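You operate a simulated robot arm through the tools that you are given. There is no shell and no other tool.

Carry out the task below with a simulated robot arm. There is one attempt and no reset: what you move stays moved.

JOB
Put things in order on the dough bench top. At the end: the silver flour shaker stands on top of the black weight; the water bottle stands where the silver big steel weight (marked "500 G") stood; the silver big steel weight stands where the orange wooden tamper stood; the blue block stands where the silver flour shaker stood; the orange wooden tamper stands where the blue block stood; whatever was shut is shut again. Leave all else as you found it, and nothing knocked over.

It is judged by the outcome, as a careful person would: the job done as asked, and still so three seconds after it is handed in. It fails if anything else is knocked over, pushed out of place, dropped, spilled or broken.

ROBOT AND FRAMES
A 6-joint arm with a two-finger parallel gripper, fixed in place. Base frame: the origin is at the foot of the arm, x ahead of it, y to its left, z up; the work surface is at about z = 860. Lengths are in mm, angles in degrees, forces in N, time in s.
With the tool pointing down near the work surface it reaches from about 240 to 640 mm from the base axis. Its first joint turns from -66.0 to 66.0 degrees. Payload 2.7 kg.
The TCP is the grasp point between the finger pads, 23 mm short of the fingertips. In the tool frame z runs along the fingers and y along their closing line. The gripper opens to 94 mm. The fingers are 38 mm wide and 10 mm thick; the gripper's body (54 by 96 mm) begins 39 mm behind the TCP.
Orientation is told as [roll, pitch, yaw] about the base's x, y, z axes, in that order, counted from this pose: with the fingers straight down and closing along the base's y, the tool's x points along the base's -x, its y along +y and its z along -z.

CONTROLS
- The arm moves only by the tool arm_command. Its arguments are lists of equal length, an entry for each row: "delta_pos": the shift along the tool's x, y, z in mm, a list of three; "rotation": the turn, a rotation vector about the tool's x, y, z in degrees, a list of three; "claw": the finger opening in mm, from 0 to 94. In form: {"delta_pos": [[dx, dy, dz], ...], "rotation": [[rx, ry, rz], ...], "claw": [claw, ...]}. A call has 1 to 20 rows; each row is the pose to reach, as a shift and turn from the pose commanded when the call began, along the tool's axes at that moment. A row lasts 0.2 s, in which the tool goes at most 50 mm and 8.6 degrees; a call with a longer step from one row to the next is refused whole, and so is a gripper value outside its range. A pose out of reach is approached as far as the arm can. The call stops where the force on the tool passes 40 N (or 10 N more than at its start, if that is more) or the arm is blocked; 0.2 s more then pass. The fingers move at their own pace (about 45 mm/s each) and stop on an object; they squeeze with about 28 N. The grip force told is the motor's: it shows also when the fingers shut on nothing. Time passes only in rows, and 0.2 s behind the last, so rows that repeat a pose let the fingers close. The reply holds the time, the measured pose of the TCP, the force on the tool along the base axes, the opening and the grip force, in the units named above and with some noise, with the torque about the TCP (base axes, N m) and any sound that the robot's microphone picked up.
- Cameras (640 x 400 px; columns grow to the right, rows downward): "scene" is fixed at [100.2, -458.3, 1412.6]; the picture's right is [0.42, -0.91, 0.00], its down [-0.58, -0.27, -0.77] and it looks along [0.70, 0.33, -0.63] (base axes); focal length 223 px, centre (320, 200). "wrist" rides on the gripper at [87, 16, -74] in the tool frame; the picture's right is [-0.18, 0.98, 0.00], its down [-0.58, -0.11, -0.81] and it looks along [-0.79, -0.15, 0.59] (tool axes); focal length 243 px, centre (320, 200). There is no depth. A picture from a camera that has moved, and an enlarged one, comes with that camera's place and axes in the base frame and with its lens. The place of the scene camera against the robot may be out by one fixed shift of up to 25 mm in any direction.
- get_image(camera): a new picture of that camera. It takes no simulated time.
- enlarge(camera, box): a new picture of the part [left, top, right, bottom] of that camera's present view, enlarged. It takes no simulated time.
- finish_job(): hands the job in; it is judged then, once.

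Places have to be worked out from the pictures, the camera data and where the tool is seen. Open the gripper and draw the arm clear of the work before you hand the job in, unless the task says otherwise.

The tools are called after ">>>" by a JSON object that holds its "op" and its "data". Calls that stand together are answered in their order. arm_command: Moves the arm, as the interface text tells. Its arguments: {"type":"object","properties":{"delta_pos":{"type":"array"},"rotation":{"type":"array"},"claw":{"type":"array"}},"required":["delta_pos","rotation","claw"]} The other tools are called the same way: get_image (camera) takes a picture; enlarge (camera, box) takes an enlarged picture of a part of a camera's view; finish_job () hands the job in.

At the start:

```text
time: 0.0
tool_pos: [436.9, 25.7, 1215.0]
tcp_rot: [0.2, -0.1, -0.1]
contact_force: [0.3, 0.5, -0.3]
ft_torque: [-0.03, -0.01, 0.02]
grip_width: 94.0
gripper_force: 0.0
```

scene: 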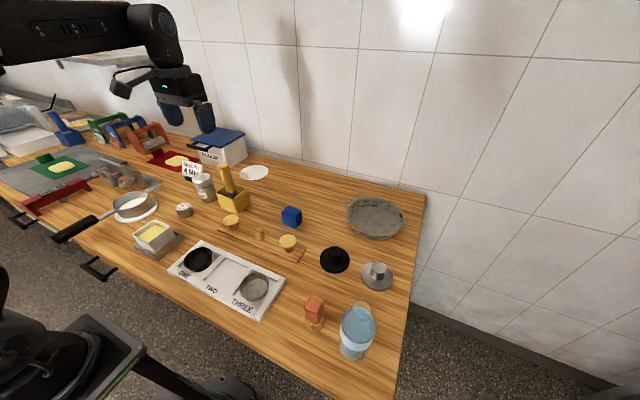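
wrist: 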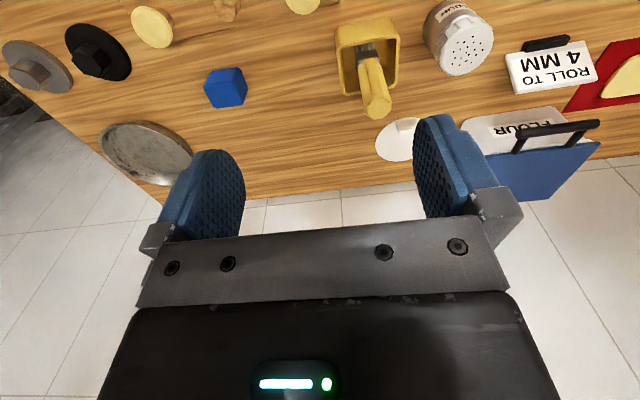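

I start by looking closely at the scene to identify the objects: the flour shaker, weights, block, tamper and bottle.

>>> {"op": "enlarge", "data": {"camera": "scene", "box": [240, 180, 440, 370]}}

>>> {"op": "enlarge", "data": {"camera": "scene", "box": [100, 110, 300, 240]}}

>>> {"op": "enlarge", "data": {"camera": "wrist", "box": [0, 0, 640, 220]}}

```text
2.11 times, centred on (340, 275) of scene
camera zoom: at [100.2, -458.3, 1412.6], right [0.42, -0.91, 0.0], down [-0.58, -0.27, -0.77], along [0.7, 0.33, -0.63], focal length 470 px, centre (278, 42)
```

zoom: 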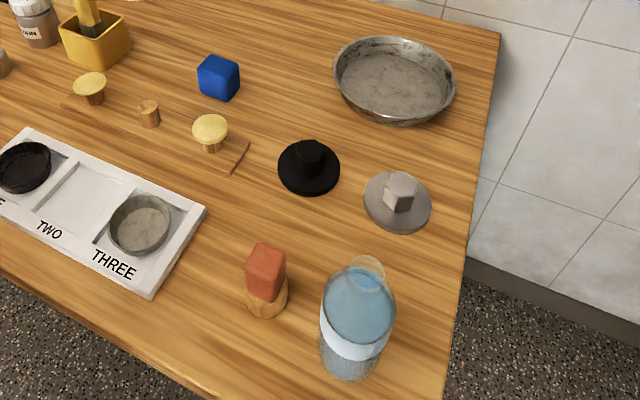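

```text
3.08 times, centred on (200, 175) of scene
camera zoom: at [100.2, -458.3, 1412.6], right [0.42, -0.91, 0.0], down [-0.58, -0.27, -0.77], along [0.7, 0.33, -0.63], focal length 687 px, centre (689, 277)
```

zoom: 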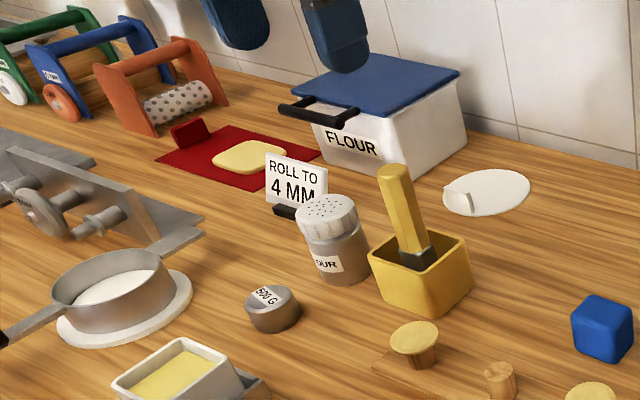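

```text
1.00 times, centred on (320, 110) of wrist (not enlarged: the box is as wide or as high as the picture)
camera zoom: at [351.5, 42.5, 1289.5], right [0.18, 0.98, 0.0], down [0.58, -0.11, 0.81], along [0.79, -0.15, -0.59], focal length 243 px, centre (320, 290)
```

zoom: 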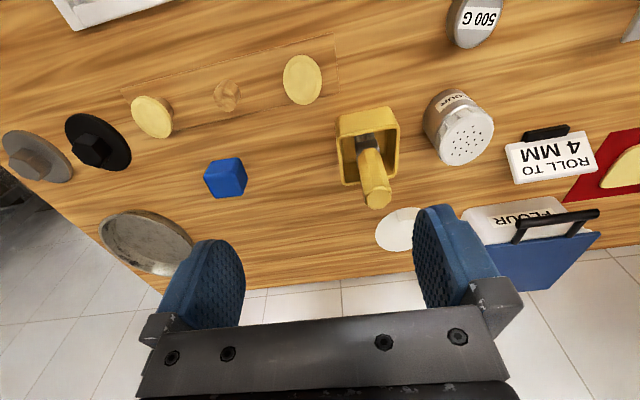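

The steel weight is near the sieve and the shaker is next to the yellow box. I want to check the rest of the bench for other black objects and closed things before moving.

>>> {"op": "enlarge", "data": {"camera": "scene", "box": [0, 90, 160, 240]}}

>>> {"op": "enlarge", "data": {"camera": "scene", "box": [300, 230, 400, 300]}}

>>> {"op": "enlarge", "data": {"camera": "scene", "box": [280, 280, 400, 370]}}

>>> {"op": "enlarge", "data": {"camera": "scene", "box": [120, 180, 300, 320]}}

>>> {"op": "enlarge", "data": {"camera": "wrist", "box": [0, 0, 260, 160]}}

```text
2.67 times, centred on (80, 165) of scene
camera zoom: at [100.2, -458.3, 1412.6], right [0.42, -0.91, 0.0], down [-0.58, -0.27, -0.77], along [0.7, 0.33, -0.63], focal length 595 px, centre (960, 293)
```

zoom: 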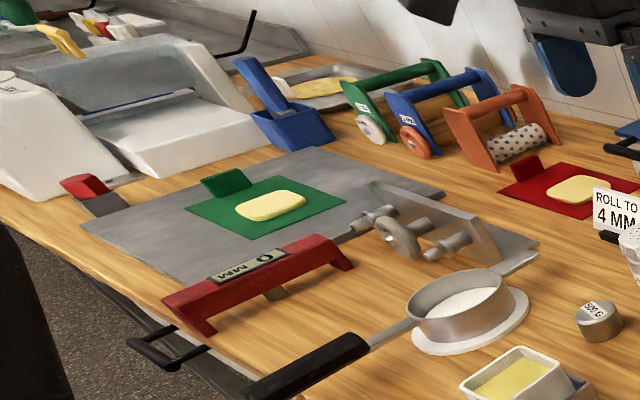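

```text
5.71 times, centred on (350, 265) of scene
camera zoom: at [100.2, -458.3, 1412.6], right [0.42, -0.91, 0.0], down [-0.58, -0.27, -0.77], along [0.7, 0.33, -0.63], focal length 1275 px, centre (149, -171)
```

zoom: 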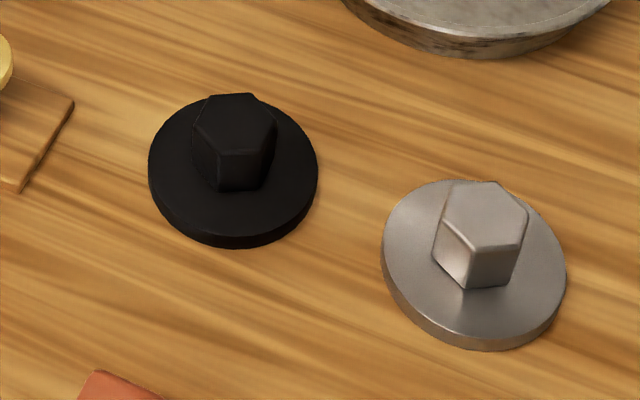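

```text
4.44 times, centred on (340, 325) of scene
camera zoom: at [100.2, -458.3, 1412.6], right [0.42, -0.91, 0.0], down [-0.58, -0.27, -0.77], along [0.7, 0.33, -0.63], focal length 992 px, centre (231, -356)
```

zoom: 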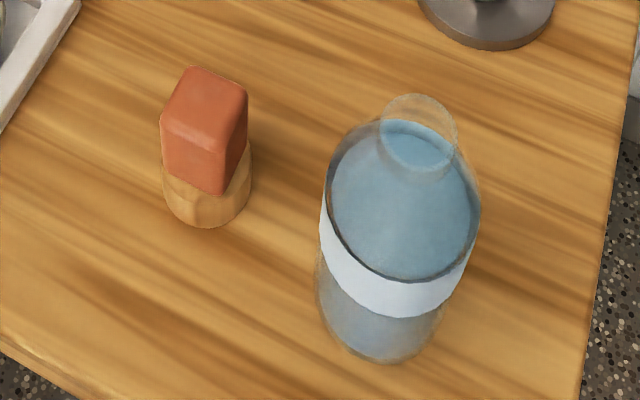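

```text
2.86 times, centred on (210, 250) of scene
camera zoom: at [100.2, -458.3, 1412.6], right [0.42, -0.91, 0.0], down [-0.58, -0.27, -0.77], along [0.7, 0.33, -0.63], focal length 638 px, centre (634, 57)
```

zoom: 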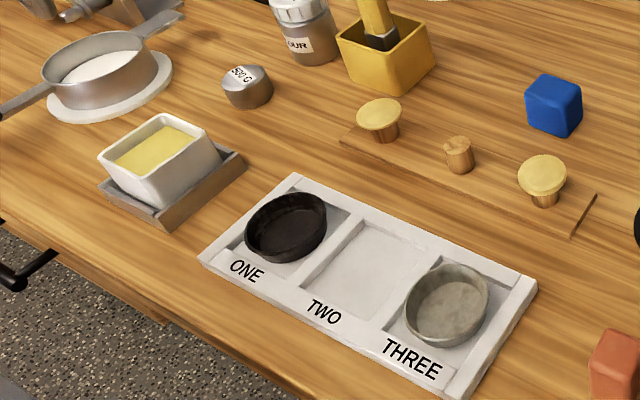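

```text
2.46 times, centred on (130, 80) of wrist
camera zoom: at [351.5, 42.5, 1289.5], right [0.18, 0.98, 0.0], down [0.58, -0.11, 0.81], along [0.79, -0.15, -0.59], focal length 597 px, centre (788, 495)
```

zoom: 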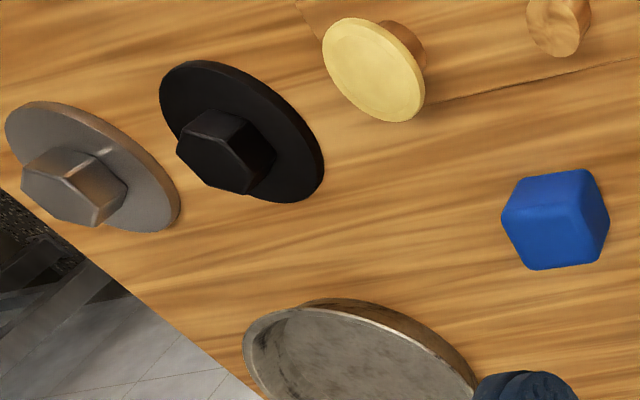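

The black disc with the hexagonal head is the only candidate for the black weight; the shaker must stand on its head. I look further under the gripper with the wrist camera to triangulate positions.

>>> {"op": "enlarge", "data": {"camera": "wrist", "box": [0, 0, 640, 2]}}

>>> {"op": "enlarge", "data": {"camera": "wrist", "box": [0, 0, 320, 2]}}

>>> {"op": "enlarge", "data": {"camera": "wrist", "box": [320, 0, 640, 2]}}

```text
1.00 times, centred on (320, 1) of wrist (not enlarged: the box is as wide or as high as the picture)
camera zoom: at [351.5, 42.5, 1289.5], right [0.18, 0.98, 0.0], down [0.58, -0.11, 0.81], along [0.79, -0.15, -0.59], focal length 243 px, centre (320, 399)
```

zoom: 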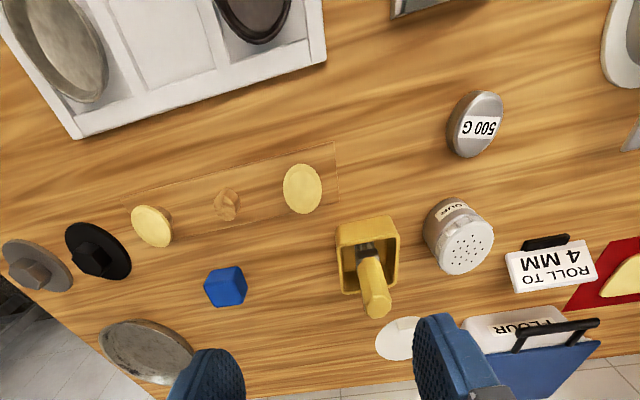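

```text
2.00 times, centred on (160, 1) of wrist
camera zoom: at [351.5, 42.5, 1289.5], right [0.18, 0.98, 0.0], down [0.58, -0.11, 0.81], along [0.79, -0.15, -0.59], focal length 485 px, centre (640, 598)
```

zoom: 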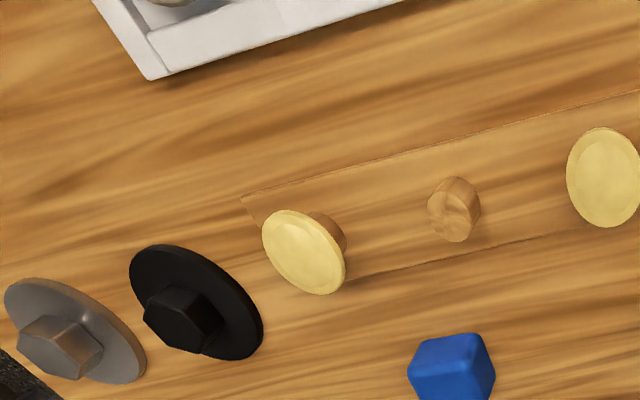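

```text
2.00 times, centred on (480, 1) of wrist
camera zoom: at [351.5, 42.5, 1289.5], right [0.18, 0.98, 0.0], down [0.58, -0.11, 0.81], along [0.79, -0.15, -0.59], focal length 485 px, centre (0, 598)
```

zoom: 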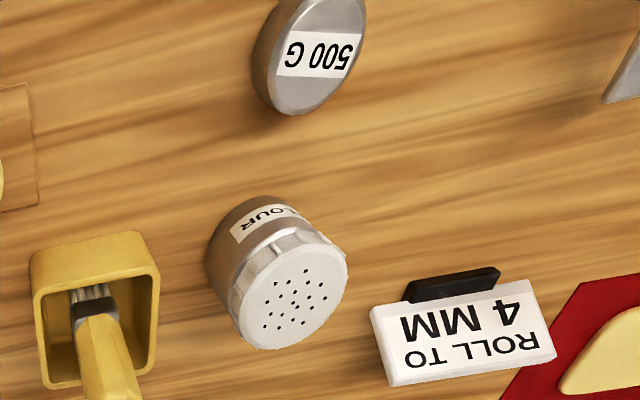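

All of the target objects are identified. Rough positions are shaker (522,205), steel weight (420,208), black weight (457,-336) and blue block (544,-160). I swing the arm to the right at a safe height to measure the tamper, bottle and black weight from above.

>>> {"op": "arm_command", "data": {"delta_pos": [[12.8, -39.3, 6.5], [25.7, -78.7, 13], [38.5, -118, 19.5], [51.4, -157.4, 26], [64.2, -196.7, 32.5], [77, -236, 39], [89.9, -275.4, 45.5], [102.7, -314.7, 52], [115.6, -354.1, 58.5], [128.4, -393.4, 65]], "rotation": [[0, 0, 5], [0, 0, 10], [0, 0, 15], [0, 0, 20], [0, 0, 25], [0, 0, 30], [0, 0, 35], [0, 0, 40], [0, 0, 45], [0, 0, 50]], "claw": [94, 94, 94, 94, 94, 94, 94, 94, 94, 94]}}

```text
time: 2.2
tool_pos: [309.8, -367.2, 1148.3]
tcp_rot: [0.1, -0.1, -50.1]
contact_force: [0.0, -0.2, 0.0]
ft_torque: [-0.01, 0.0, 0.02]
grip_width: 94.2
gripper_force: 0.0
```

The arm reached (310,-367,1148) at yaw -50. I take wrist views of this area.

>>> {"op": "get_image", "data": {"camera": "wrist"}}

>>> {"op": "enlarge", "data": {"camera": "wrist", "box": [0, 0, 640, 2]}}

>>> {"op": "get_image", "data": {"camera": "scene"}}

```text
taken
camera wrist: at [266.8, -289.8, 1224.4], right [0.87, 0.49, 0.0], down [0.29, -0.52, 0.81], along [0.4, -0.7, -0.59], focal length 243 px, centre (320, 200)
```

wrist: 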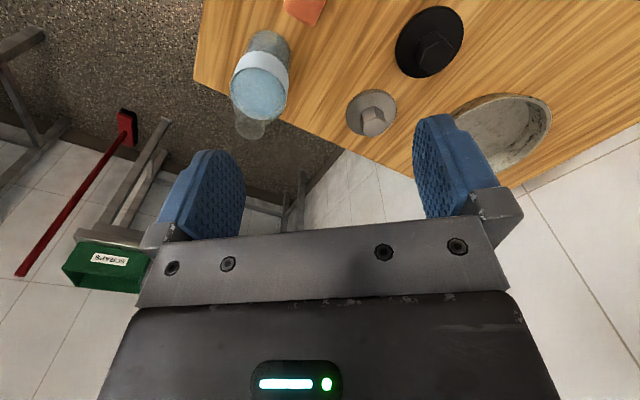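

```text
1.00 times, centred on (320, 1) of wrist (not enlarged: the box is as wide or as high as the picture)
camera zoom: at [266.8, -289.8, 1224.4], right [0.87, 0.49, 0.0], down [0.29, -0.52, 0.81], along [0.4, -0.7, -0.59], focal length 243 px, centre (320, 399)
```

zoom: 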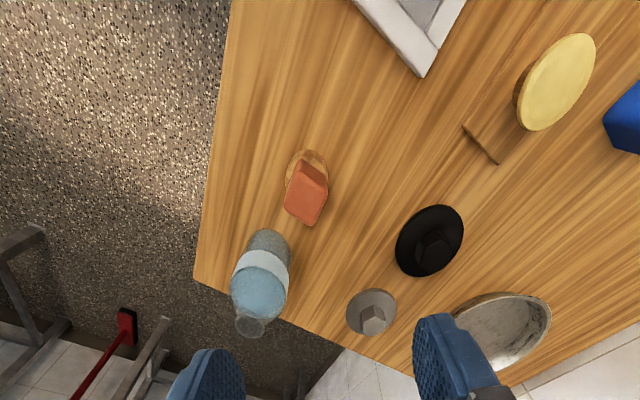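

```text
taken
```

scene: 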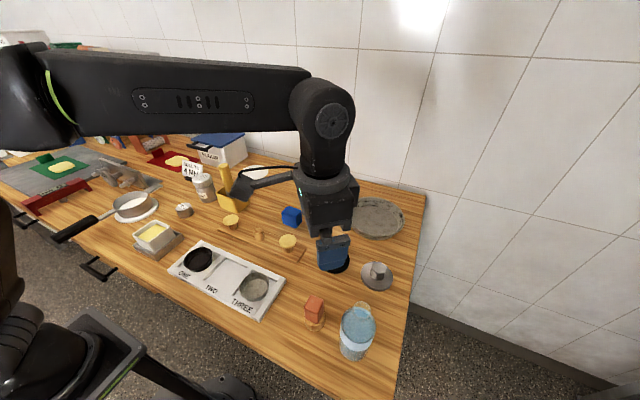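

Tamper looks to be near (287,-356), bottle near (277,-459), about 160 mm tall, and black weight near (458,-336). I zoom in for more precise measurements.

>>> {"op": "enlarge", "data": {"camera": "wrist", "box": [200, 20, 360, 120]}}

>>> {"op": "enlarge", "data": {"camera": "wrist", "box": [226, 0, 386, 2]}}

>>> {"op": "enlarge", "data": {"camera": "wrist", "box": [350, 0, 510, 100]}}

>>> {"op": "enlarge", "data": {"camera": "wrist", "box": [480, 0, 640, 2]}}

```text
4.00 times, centred on (280, 70) of wrist
camera zoom: at [266.8, -289.8, 1224.4], right [0.87, 0.49, 0.0], down [0.29, -0.52, 0.81], along [0.4, -0.7, -0.59], focal length 970 px, centre (480, 720)
```

zoom: 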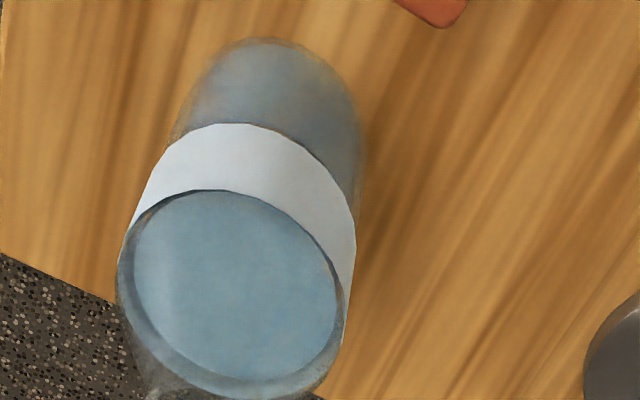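

```text
4.00 times, centred on (306, 1) of wrist
camera zoom: at [266.8, -289.8, 1224.4], right [0.87, 0.49, 0.0], down [0.29, -0.52, 0.81], along [0.4, -0.7, -0.59], focal length 970 px, centre (376, 996)
```

zoom: 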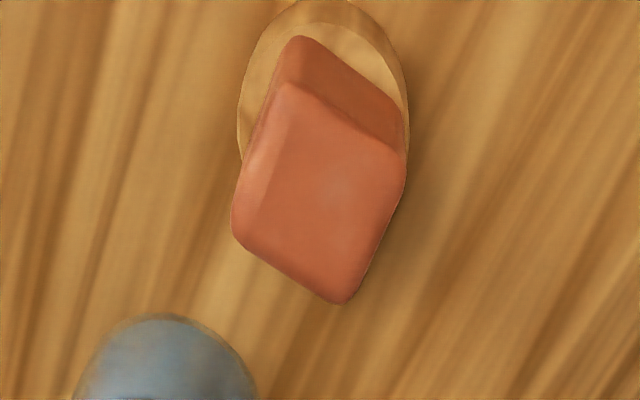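

```text
4.00 times, centred on (430, 50) of wrist
camera zoom: at [266.8, -289.8, 1224.4], right [0.87, 0.49, 0.0], down [0.29, -0.52, 0.81], along [0.4, -0.7, -0.59], focal length 970 px, centre (-120, 800)
```

zoom: 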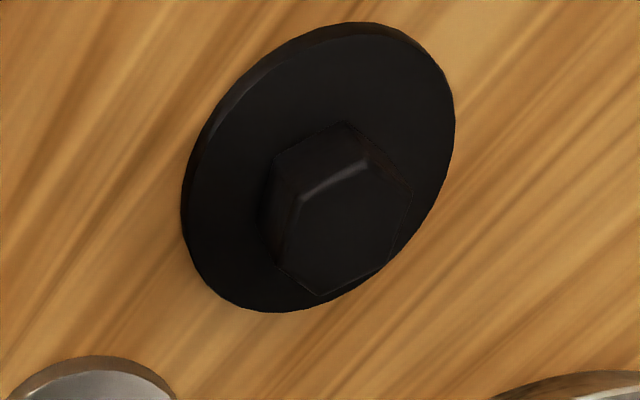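

```text
4.00 times, centred on (560, 1) of wrist
camera zoom: at [266.8, -289.8, 1224.4], right [0.87, 0.49, 0.0], down [0.29, -0.52, 0.81], along [0.4, -0.7, -0.59], focal length 970 px, centre (-640, 996)
```

zoom: 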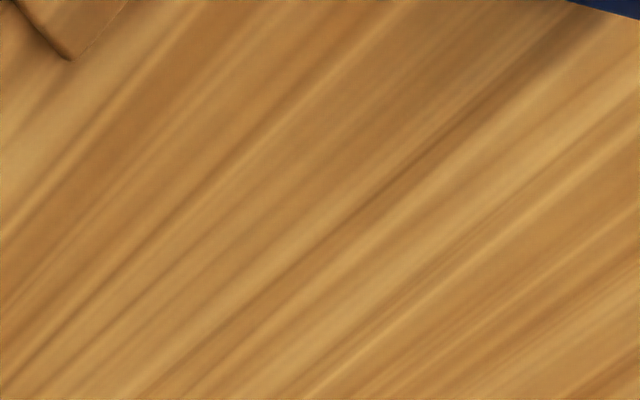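

The tamper handle is axis-aligned, about 29 mm square, centred at (289,-356.5) with its top near z=955. Now I look more closely at the bottle's neck to decide how to grip it.

>>> {"op": "enlarge", "data": {"camera": "wrist", "box": [200, 70, 300, 132]}}

>>> {"op": "enlarge", "data": {"camera": "scene", "box": [320, 290, 400, 370]}}

```text
6.40 times, centred on (250, 101) of wrist
camera zoom: at [266.8, -289.8, 1224.4], right [0.87, 0.49, 0.0], down [0.29, -0.52, 0.81], along [0.4, -0.7, -0.59], focal length 1553 px, centre (768, 834)
```

zoom: 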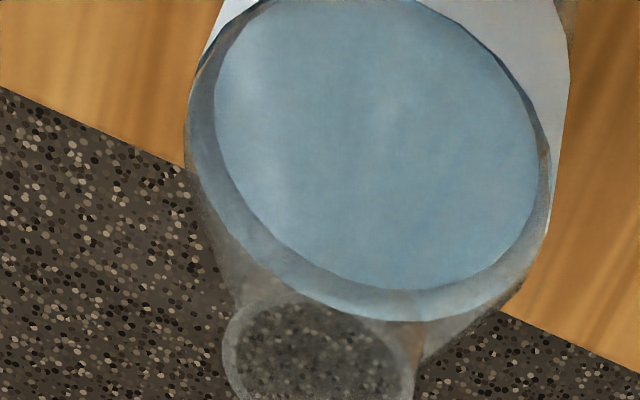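

```text
5.00 times, centred on (360, 330) of scene
camera zoom: at [100.2, -458.3, 1412.6], right [0.42, -0.91, 0.0], down [-0.57, -0.27, -0.77], along [0.7, 0.33, -0.63], focal length 1116 px, centre (120, -450)
```

zoom: 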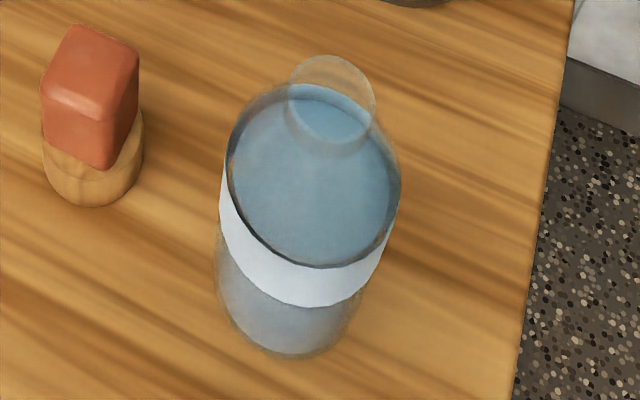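

The bottle is open and full of water, so it must stay upright and move slowly. I get another view of its rim and also look at the scale-1 picture of the neck.

>>> {"op": "enlarge", "data": {"camera": "wrist", "box": [200, 100, 300, 162]}}

```text
6.40 times, centred on (250, 131) of wrist
camera zoom: at [266.8, -289.8, 1224.4], right [0.87, 0.49, 0.0], down [0.29, -0.52, 0.81], along [0.4, -0.7, -0.59], focal length 1553 px, centre (768, 642)
```

zoom: 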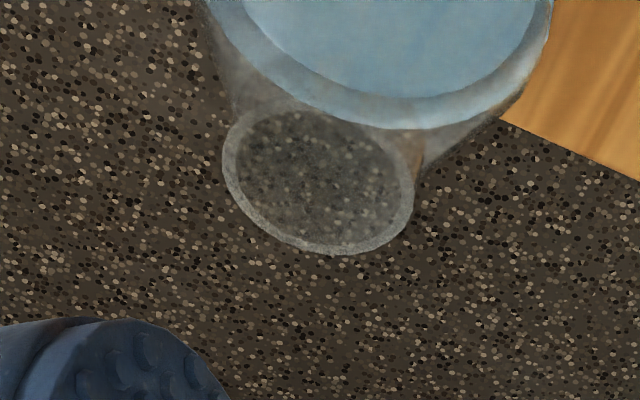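

The bottle's rim is about 30 mm wide with its top near z=1023. I move the camera lower and tilt it outward to get a side view of the bottle and tamper for height measurements.

>>> {"op": "arm_command", "data": {"delta_pos": [[9.6, -9.6, 21], [19.2, -19.2, 42], [28.8, -28.8, 63], [38.3, -38.3, 84], [47.9, -47.9, 105], [57.5, -57.5, 126]], "rotation": [[0, -4.33, 0], [0, -8.67, 0], [0, -13, 0], [0, -17.33, 0], [0, -21.67, 0], [0, -26, 0]], "claw": [94, 94, 94, 94, 94, 94]}}

>>> {"op": "get_image", "data": {"camera": "wrist"}}

>>> {"op": "enlarge", "data": {"camera": "wrist", "box": [240, 40, 420, 220]}}

```text
time: 3.6
tool_pos: [226.2, -361.1, 1023.7]
tcp_rot: [0.0, -26.1, -50.1]
contact_force: [-0.5, 1.1, 0.2]
ft_torque: [0.0, -0.01, 0.0]
grip_width: 93.9
gripper_force: 0.1
```

```text
taken
camera wrist: at [169.2, -265.2, 1052.7], right [0.86, 0.51, 0.08], down [0.02, -0.2, 0.98], along [0.51, -0.84, -0.18], focal length 243 px, centre (320, 200)
```

wrist: 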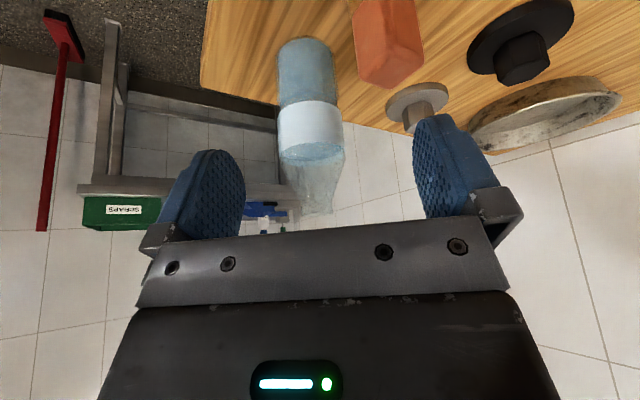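

```text
2.22 times, centred on (330, 130) of wrist
camera zoom: at [169.2, -265.2, 1052.7], right [0.86, 0.51, 0.08], down [0.02, -0.2, 0.98], along [0.51, -0.84, -0.18], focal length 539 px, centre (298, 356)
```

zoom: 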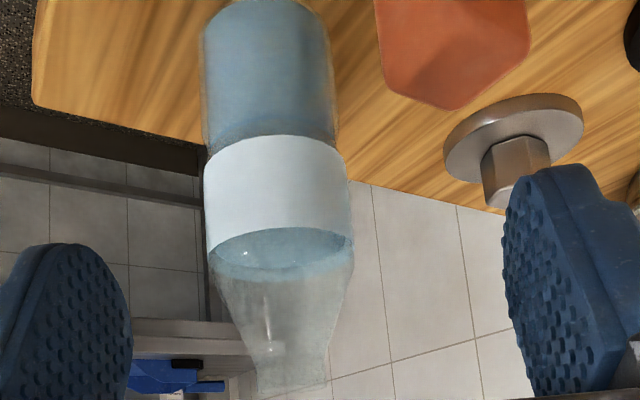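

The bottle profile is now visible: cylinder, conical shoulder, and a short neck. I zoom in on the shoulder and neck and on the tamper.

>>> {"op": "enlarge", "data": {"camera": "wrist", "box": [270, 140, 366, 220]}}

>>> {"op": "enlarge", "data": {"camera": "wrist", "box": [256, 0, 426, 2]}}

>>> {"op": "enlarge", "data": {"camera": "wrist", "box": [380, 0, 600, 130]}}

```text
5.00 times, centred on (318, 180) of wrist
camera zoom: at [169.2, -265.2, 1052.7], right [0.86, 0.51, 0.08], down [0.02, -0.2, 0.98], along [0.51, -0.84, -0.18], focal length 1213 px, centre (330, 300)
```

zoom: 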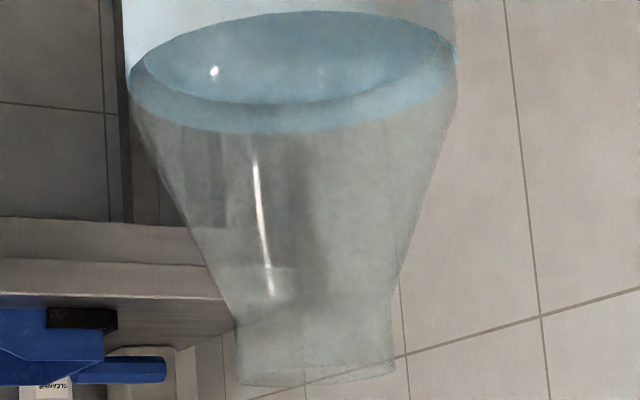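

```text
3.76 times, centred on (341, 1) of wrist
camera zoom: at [169.2, -265.2, 1052.7], right [0.86, 0.51, 0.08], down [0.02, -0.2, 0.98], along [0.51, -0.84, -0.18], focal length 913 px, centre (241, 949)
```

zoom: 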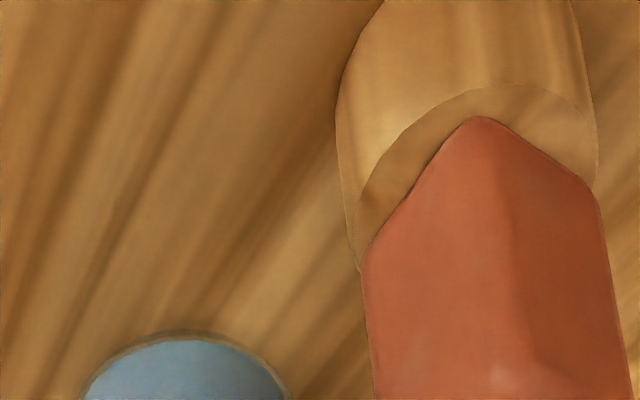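

```text
2.91 times, centred on (490, 65) of wrist
camera zoom: at [169.2, -265.2, 1052.7], right [0.86, 0.51, 0.08], down [0.02, -0.2, 0.98], along [0.51, -0.84, -0.18], focal length 706 px, centre (-174, 593)
```

zoom: 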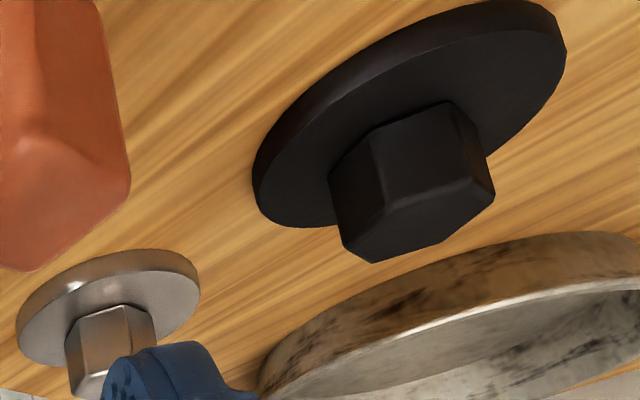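

From the side view the bottle neck is short (z ≈ 1013–1025, 30 mm wide), the tamper handle spans z ≈ 895–950, and the black weight's head top is near z ≈ 905. I straighten the tool and raise it before moving over the black weight.

>>> {"op": "arm_command", "data": {"delta_pos": [[-8.8, 0, -18], [-17.5, 0, -36], [-26.3, 0, -53.9], [-35.1, 0, -71.9]], "rotation": [[0, 6.5, 0], [0, 13, 0], [0, 19.5, 0], [0, 26, 0]], "claw": [94, 94, 94, 94]}}

```text
time: 4.6
tool_pos: [227.4, -360.6, 1101.4]
tcp_rot: [0.0, 0.1, -49.9]
contact_force: [0.4, 0.2, 0.4]
ft_torque: [0.01, -0.02, 0.02]
grip_width: 93.8
gripper_force: 0.1
```

The tool is vertical again. Now I move over the black weight at about (483,-356,1080) with yaw -36 to view it nearly straight down.

>>> {"op": "arm_command", "data": {"delta_pos": [[-22.9, 28.1, 3.5], [-45.8, 56.3, 7], [-68.7, 84.4, 10.5], [-91.6, 112.5, 14], [-114.5, 140.6, 17.5], [-137.4, 168.8, 21], [-160.3, 196.9, 24.5]], "rotation": [[0, 0, -1.9], [0, 0, -3.9], [0, 0, -5.8], [0, 0, -7.8], [0, 0, -9.7], [0, 0, -11.7], [0, 0, -13.6]], "claw": [94, 94, 94, 94, 94, 94, 94]}}

>>> {"op": "enlarge", "data": {"camera": "wrist", "box": [160, 0, 480, 2]}}

>>> {"op": "enlarge", "data": {"camera": "wrist", "box": [0, 0, 640, 2]}}

```text
time: 6.2
tool_pos: [479.8, -356.1, 1080.8]
tcp_rot: [0.1, 0.1, -36.4]
contact_force: [0.1, 0.2, -0.2]
ft_torque: [0.01, 0.01, -0.02]
grip_width: 94.2
gripper_force: 0.1
```

```text
2.00 times, centred on (320, 1) of wrist
camera zoom: at [421.6, -291.8, 1155.7], right [0.73, 0.68, 0.0], down [0.4, -0.43, 0.81], along [0.55, -0.59, -0.59], focal length 485 px, centre (320, 598)
```

zoom: 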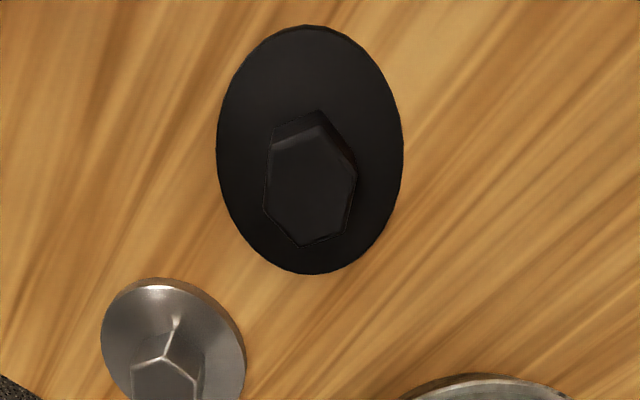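

```text
1.00 times, centred on (320, 1) of wrist (not enlarged: the box is as wide or as high as the picture)
camera zoom: at [421.6, -291.8, 1155.7], right [0.73, 0.68, 0.0], down [0.4, -0.43, 0.81], along [0.55, -0.59, -0.59], focal length 243 px, centre (320, 399)
```

zoom: 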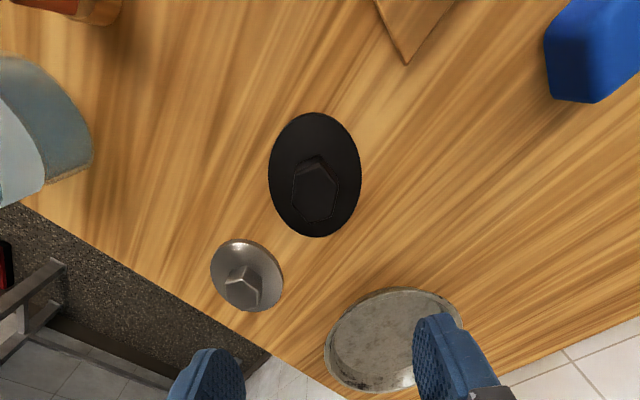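

I see the black weight nearly from above; its centre looks to be about (461,-340). I zoom in to pin down its hexagonal head.

>>> {"op": "enlarge", "data": {"camera": "wrist", "box": [256, 0, 384, 2]}}

>>> {"op": "enlarge", "data": {"camera": "wrist", "box": [480, 0, 640, 2]}}

```text
5.00 times, centred on (320, 1) of wrist
camera zoom: at [421.6, -291.8, 1155.7], right [0.73, 0.68, 0.0], down [0.4, -0.43, 0.81], along [0.55, -0.59, -0.59], focal length 1213 px, centre (320, 1195)
```

zoom: 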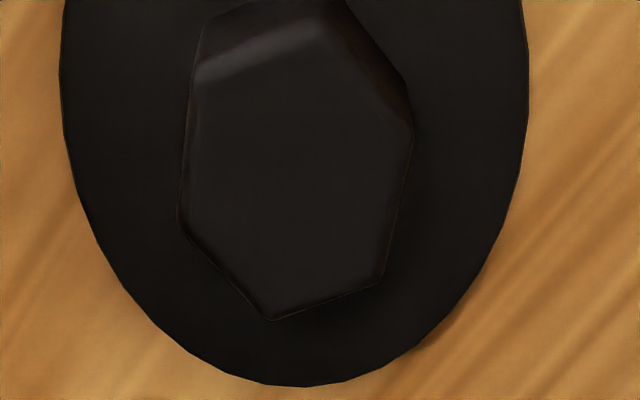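

```text
4.00 times, centred on (560, 1) of wrist
camera zoom: at [421.6, -291.8, 1155.7], right [0.73, 0.68, 0.0], down [0.4, -0.43, 0.81], along [0.55, -0.59, -0.59], focal length 970 px, centre (-640, 996)
```

zoom: 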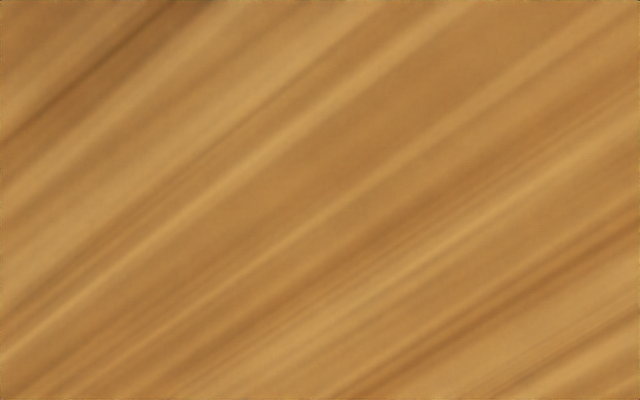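

The hexagonal head's centre is about (460.7,-340) with its top near z=905. Next I move over the blue block to measure it.

>>> {"op": "arm_command", "data": {"delta_pos": [[6.3, 34.9, 0], [12.6, 69.8, 0], [18.8, 104.7, 0], [25.1, 139.7, 0], [31.4, 174.6, 0], [37.7, 209.5, 0]], "rotation": [[0, 0, -3.4], [0, 0, -6.8], [0, 0, -10.2], [0, 0, -13.6], [0, 0, -17], [0, 0, -20.4]], "claw": [94, 94, 94, 94, 94, 94]}}

>>> {"op": "enlarge", "data": {"camera": "wrist", "box": [0, 0, 640, 2]}}

>>> {"op": "enlarge", "data": {"camera": "wrist", "box": [220, 0, 420, 2]}}

```text
time: 7.6
tool_pos: [576.2, -165.6, 1079.7]
tcp_rot: [0.1, -0.1, -16.0]
contact_force: [-0.7, -0.9, -0.9]
ft_torque: [-0.01, -0.01, -0.01]
grip_width: 94.1
gripper_force: 0.1
```

```text
1.00 times, centred on (320, 1) of wrist (not enlarged: the box is as wide or as high as the picture)
camera zoom: at [498.3, -125.9, 1155.2], right [0.45, 0.89, 0.0], down [0.53, -0.27, 0.81], along [0.72, -0.36, -0.59], focal length 243 px, centre (320, 399)
```

zoom: 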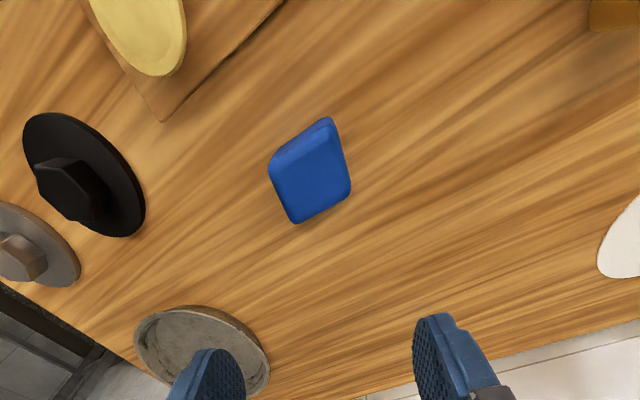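

```text
3.20 times, centred on (320, 1) of wrist
camera zoom: at [498.3, -125.9, 1155.2], right [0.45, 0.89, 0.0], down [0.53, -0.27, 0.81], along [0.72, -0.36, -0.59], focal length 776 px, centre (320, 837)
```

zoom: 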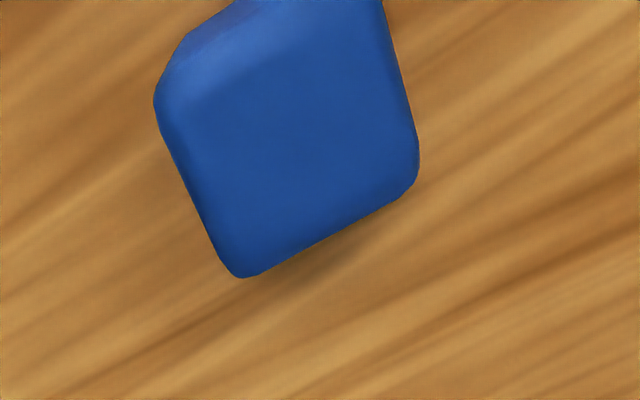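

The blue block is about 50 mm wide, near (542,-157) and roughly axis-aligned. Now I move over to the shaker side, rising to z=1120 to clear the brush in the yellow box.

>>> {"op": "arm_command", "data": {"delta_pos": [[12.4, 36.4, -20], [24.7, 72.8, -30], [37.1, 109.2, -40], [49.4, 145.6, -40], [61.8, 182, -40], [74.1, 218.4, -40], [86.5, 254.8, -40], [98.8, 291.2, -40], [111.2, 327.6, -40], [123.5, 364, -40]], "rotation": [[0, 0, -3.74], [0, 0, -7.48], [0, 0, -11.22], [0, 0, -14.96], [0, 0, -18.7], [0, 0, -22.44], [0, 0, -26.18], [0, 0, -29.92], [0, 0, -33.66], [0, 0, -37.4]], "claw": [94, 94, 94, 94, 94, 94, 94, 94, 94, 94]}}

>>> {"op": "enlarge", "data": {"camera": "wrist", "box": [0, 0, 640, 2]}}

>>> {"op": "enlarge", "data": {"camera": "wrist", "box": [220, 0, 420, 2]}}

>>> {"op": "get_image", "data": {"camera": "scene"}}

```text
time: 9.8
tool_pos: [555.3, 219.2, 1119.0]
tcp_rot: [0.1, 0.0, 21.4]
contact_force: [0.5, 0.6, 0.7]
ft_torque: [-0.02, -0.01, -0.01]
grip_width: 93.9
gripper_force: 0.1
```

```text
1.00 times, centred on (320, 1) of wrist (not enlarged: the box is as wide or as high as the picture)
camera zoom: at [470.1, 202.7, 1194.4], right [-0.19, 0.98, 0.0], down [0.58, 0.11, 0.81], along [0.79, 0.15, -0.59], focal length 243 px, centre (320, 399)
```

zoom: 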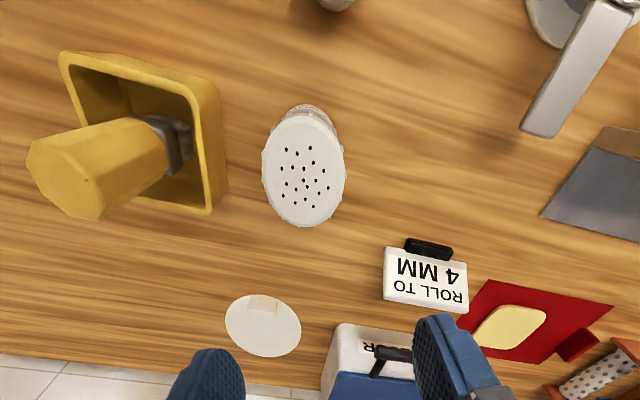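

```text
3.20 times, centred on (320, 1) of wrist
camera zoom: at [470.1, 202.7, 1194.4], right [-0.19, 0.98, 0.0], down [0.58, 0.11, 0.81], along [0.79, 0.15, -0.59], focal length 776 px, centre (320, 837)
```

zoom: 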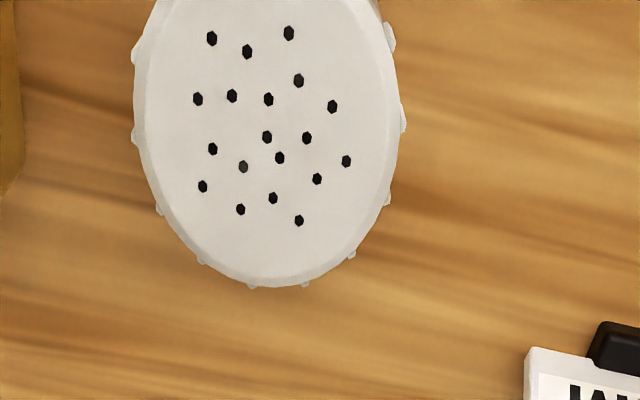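

```text
taken
```

scene: 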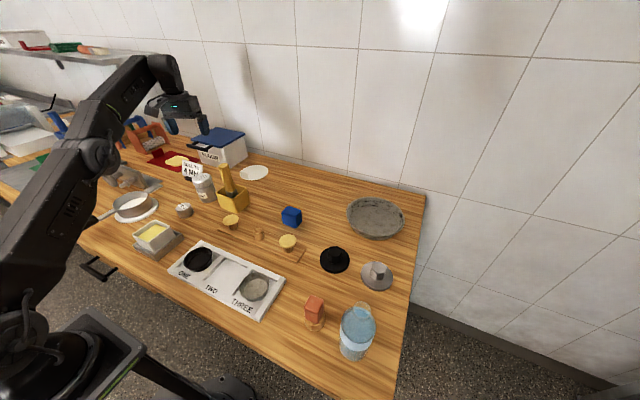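

The shaker is about 62-65 mm wide, centred near (521,199), with its cap top around z≈945-955. I descend to z=1010 directly above it, with yaw 0 so the closing line is along y, to check centring and height.

>>> {"op": "arm_command", "data": {"delta_pos": [[8.2, -1.1, 22], [16.3, -2.3, 44], [24.5, -3.4, 66], [32.6, -4.6, 88], [40.8, -5.7, 110.4]], "rotation": [[0, 0, 4.28], [0, 0, 8.56], [0, 0, 12.84], [0, 0, 17.12], [0, 0, 21.4]], "claw": [94, 94, 94, 90, 86]}}

>>> {"op": "get_image", "data": {"camera": "wrist"}}

>>> {"op": "enlarge", "data": {"camera": "wrist", "box": [220, 60, 420, 185]}}

>>> {"op": "enlarge", "data": {"camera": "wrist", "box": [0, 0, 640, 2]}}

```text
time: 11.0
tool_pos: [521.9, 199.1, 1008.2]
tcp_rot: [0.1, -0.2, 0.0]
contact_force: [-0.7, 0.3, 0.5]
ft_torque: [0.0, -0.01, 0.03]
grip_width: 86.1
gripper_force: 0.0
```

```text
taken
camera wrist: at [436.3, 215.1, 1083.4], right [0.19, 0.98, 0.0], down [0.58, -0.11, 0.81], along [0.79, -0.15, -0.59], focal length 243 px, centre (320, 200)
```

wrist: 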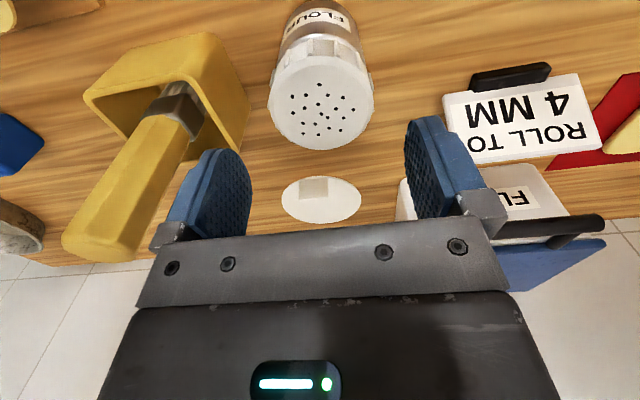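

```text
3.20 times, centred on (320, 122) of wrist
camera zoom: at [436.3, 215.1, 1083.4], right [0.19, 0.98, 0.0], down [0.58, -0.11, 0.81], along [0.79, -0.15, -0.59], focal length 776 px, centre (320, 448)
```

zoom: 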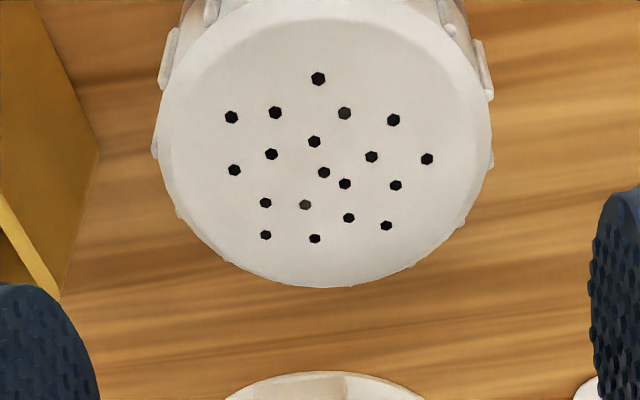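

```text
1.00 times, centred on (320, 1) of wrist (not enlarged: the box is as wide or as high as the picture)
camera zoom: at [436.3, 215.1, 1083.4], right [0.19, 0.98, 0.0], down [0.58, -0.11, 0.81], along [0.79, -0.15, -0.59], focal length 243 px, centre (320, 399)
```

zoom: 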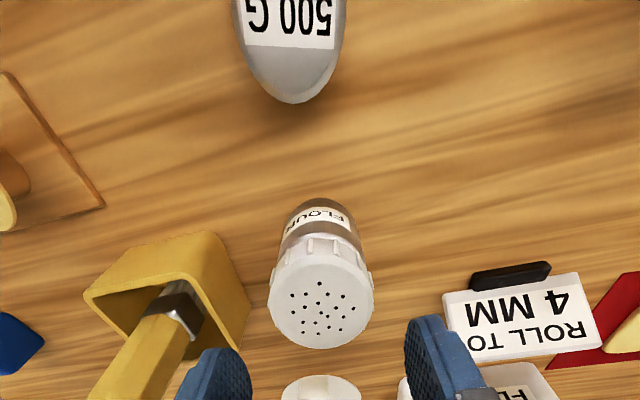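

The triangulated cap top is at z≈955 and the centre is (520.5,199.7); the TCP is within 3 mm of that. I lower straight to z≈925, leaving room under the palm, with the fingers at 86 mm clearing the yellow box.

>>> {"op": "arm_command", "data": {"delta_pos": [[2.5, 0.5, 20], [2.5, 0.5, 40], [2.5, 0.5, 60], [2.5, 0.5, 72], [2.5, 0.5, 80], [2.5, 0.5, 84.4]], "rotation": [[0, 0, 0], [0, 0, 0], [0, 0, 0], [0, 0, 0], [0, 0, 0], [0, 0, 0]], "claw": [86, 86, 86, 86, 86, 86]}}

>>> {"op": "get_image", "data": {"camera": "wrist"}}

>>> {"op": "get_image", "data": {"camera": "scene"}}

```text
time: 12.4
tool_pos: [518.3, 198.5, 924.5]
tcp_rot: [0.1, -0.2, 0.1]
contact_force: [1.3, -0.3, 0.1]
ft_torque: [-0.01, 0.03, -0.01]
grip_width: 86.1
gripper_force: 0.1
```

```text
taken
camera wrist: at [432.9, 214.8, 999.2], right [0.18, 0.98, 0.0], down [0.58, -0.11, 0.81], along [0.79, -0.15, -0.59], focal length 243 px, centre (320, 200)
```

wrist: 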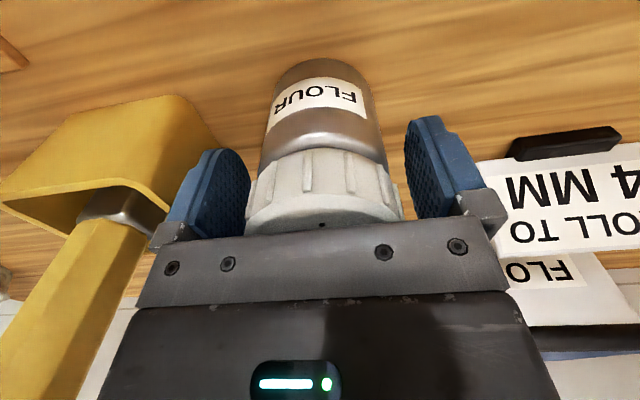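

```text
taken
```

scene: 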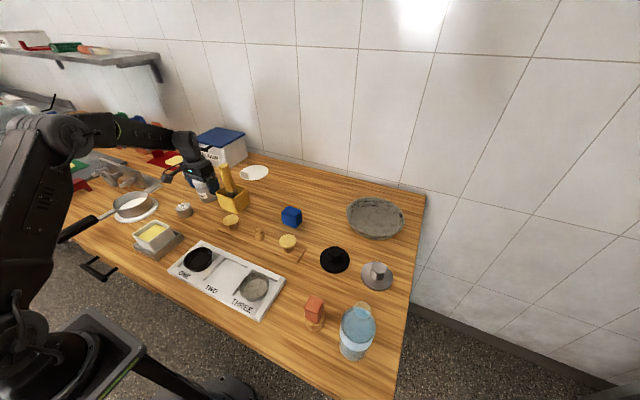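

The side view shows the cap (about 62 mm, z 932–955) slightly wider than the body; the fingers straddle it with clearance to the box. I close the gripper.

>>> {"op": "arm_command", "data": {"delta_pos": [[0, 0, 0], [0, 0, 0], [0, 0, 0], [0, 0, 0]], "rotation": [[0, 0, 0], [0, 0, 0], [0, 0, 0], [0, 0, 0]], "claw": [70, 50, 45, 45]}}

>>> {"op": "get_image", "data": {"camera": "wrist"}}

```text
time: 13.4
tool_pos: [520.3, 198.5, 924.6]
tcp_rot: [0.0, 0.0, 0.0]
contact_force: [-0.7, 0.3, 0.1]
ft_torque: [0.0, -0.03, 0.03]
grip_width: 61.4
gripper_force: 28.3
```

```text
taken
camera wrist: at [432.8, 214.8, 999.3], right [0.18, 0.98, 0.0], down [0.58, -0.11, 0.81], along [0.79, -0.15, -0.59], focal length 243 px, centre (320, 200)
```

wrist: 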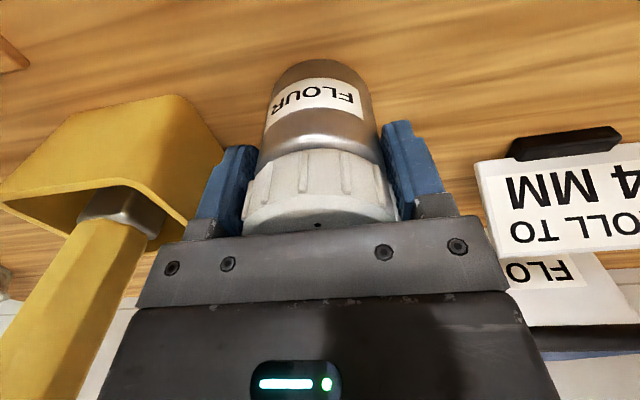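

The cap is held (61.4 mm, 28 N). I lift slowly straight up to z≈1125, since the brush top beside it is at about z=1024.

>>> {"op": "arm_command", "data": {"delta_pos": [[0, 0, -4], [0, 0, -12], [0, 0, -25], [0, 0, -45], [0, 0, -65], [0, 0, -90], [0, 0, -115], [0, 0, -140], [0, 0, -165], [0, 0, -185], [0, 0, -195], [0, 0, -200]], "rotation": [[0, 0, 0], [0, 0, 0], [0, 0, 0], [0, 0, 0], [0, 0, 0], [0, 0, 0], [0, 0, 0], [0, 0, 0], [0, 0, 0], [0, 0, 0], [0, 0, 0], [0, 0, 0]], "claw": [45, 45, 45, 45, 45, 45, 45, 45, 45, 45, 45, 45]}}

>>> {"op": "get_image", "data": {"camera": "wrist"}}

>>> {"op": "get_image", "data": {"camera": "scene"}}

```text
time: 16.0
tool_pos: [519.4, 199.4, 1124.9]
tcp_rot: [0.1, 0.0, -0.1]
contact_force: [-0.3, -0.4, -2.5]
ft_torque: [0.04, 0.04, 0.0]
grip_width: 60.6
gripper_force: 27.8
```

```text
taken
camera wrist: at [432.9, 216.0, 1199.3], right [0.18, 0.98, 0.0], down [0.58, -0.11, 0.81], along [0.79, -0.15, -0.59], focal length 243 px, centre (320, 200)
```

wrist: 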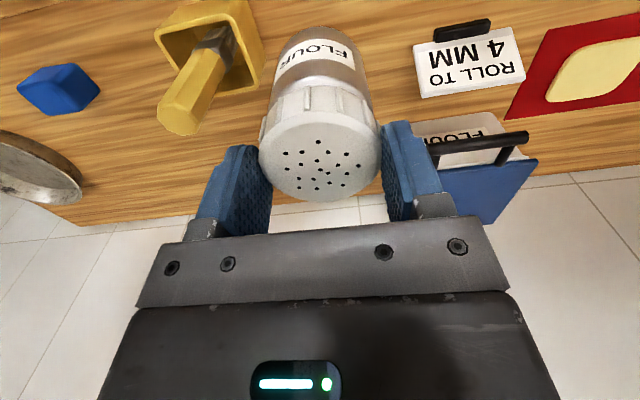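

```text
taken
```

scene: 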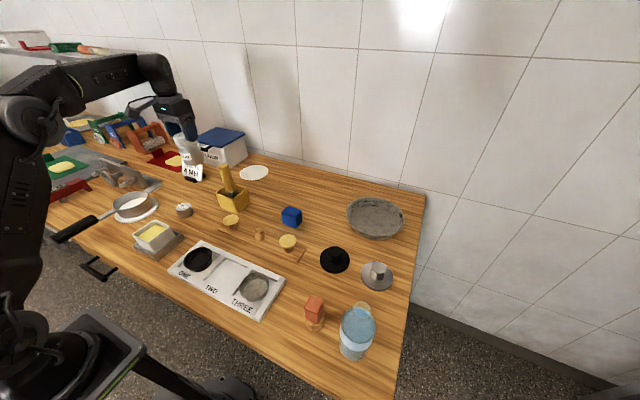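

The shaker's cap appears lower in the grip than before; it may have slipped or tilted. I zoom in to check before moving.

>>> {"op": "enlarge", "data": {"camera": "wrist", "box": [200, 10, 440, 220]}}

>>> {"op": "enlarge", "data": {"camera": "scene", "box": [130, 70, 230, 190]}}

```text
1.90 times, centred on (320, 115) of wrist
camera zoom: at [432.9, 216.0, 1199.3], right [0.18, 0.98, 0.0], down [0.58, -0.11, 0.81], along [0.79, -0.15, -0.59], focal length 462 px, centre (320, 362)
```

zoom: 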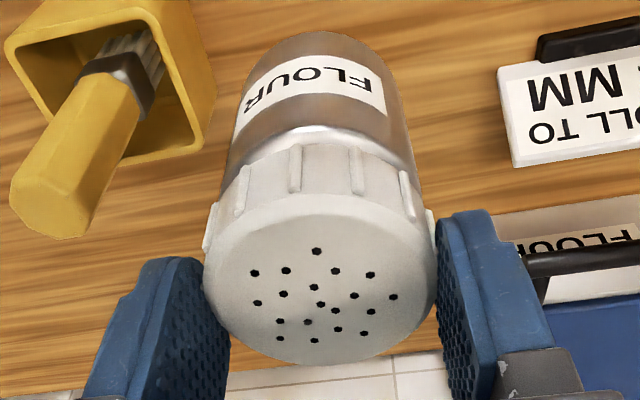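

```text
3.33 times, centred on (180, 130) of scene
camera zoom: at [100.2, -458.2, 1412.6], right [0.42, -0.91, 0.0], down [-0.58, -0.27, -0.77], along [0.7, 0.33, -0.63], focal length 744 px, centre (787, 433)
```

zoom: 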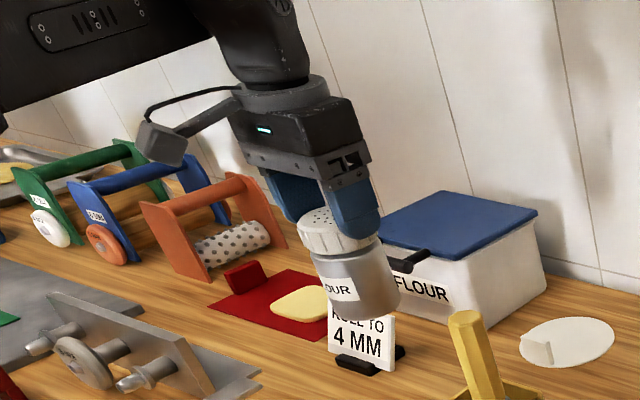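

The shaker has slid down about 40 mm in the grip and is held only by the fingertips, about 158 mm above its original spot. I take it straight back down quickly, decelerating near the surface, and release it there before it can fall.

>>> {"op": "arm_command", "data": {"delta_pos": [[0, 0, 50], [0, 0, 100], [0, 0, 146], [0, 0, 154], [0, 0, 158], [0, 0, 158]], "rotation": [[0, 0, 0], [0, 0, 0], [0, 0, 0], [0, 0, 0], [0, 0, 0], [0, 0, 0]], "claw": [45, 45, 45, 45, 86, 86]}}

>>> {"op": "get_image", "data": {"camera": "wrist"}}

>>> {"op": "get_image", "data": {"camera": "scene"}}

```text
time: 17.4
tool_pos: [518.4, 199.9, 964.5]
tcp_rot: [0.2, -0.1, 0.0]
contact_force: [0.3, 0.3, 0.2]
ft_torque: [0.0, 0.01, 0.05]
grip_width: 85.7
gripper_force: 0.1
```

```text
taken
camera wrist: at [432.8, 215.9, 1040.3], right [0.18, 0.98, 0.0], down [0.58, -0.11, 0.81], along [0.79, -0.15, -0.59], focal length 243 px, centre (320, 200)
```

wrist: 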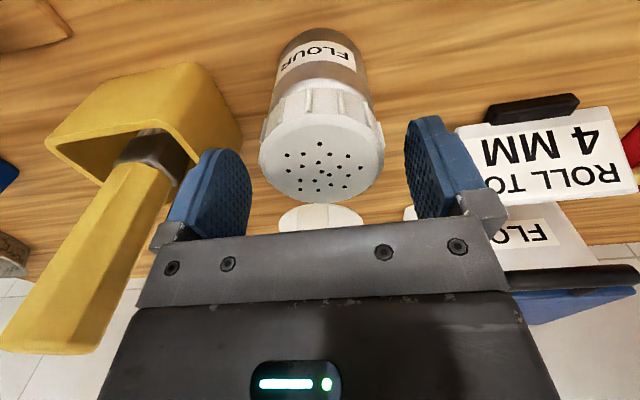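

```text
taken
```

scene: 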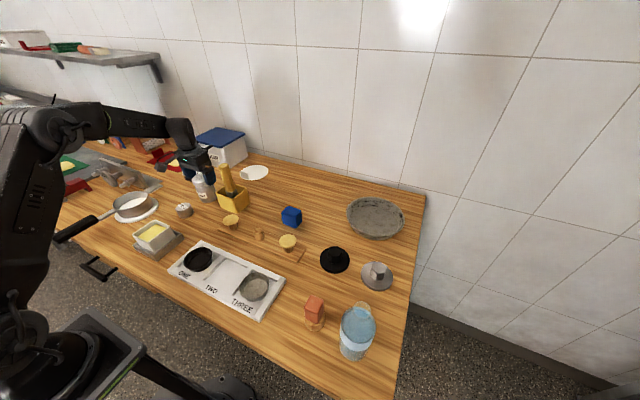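

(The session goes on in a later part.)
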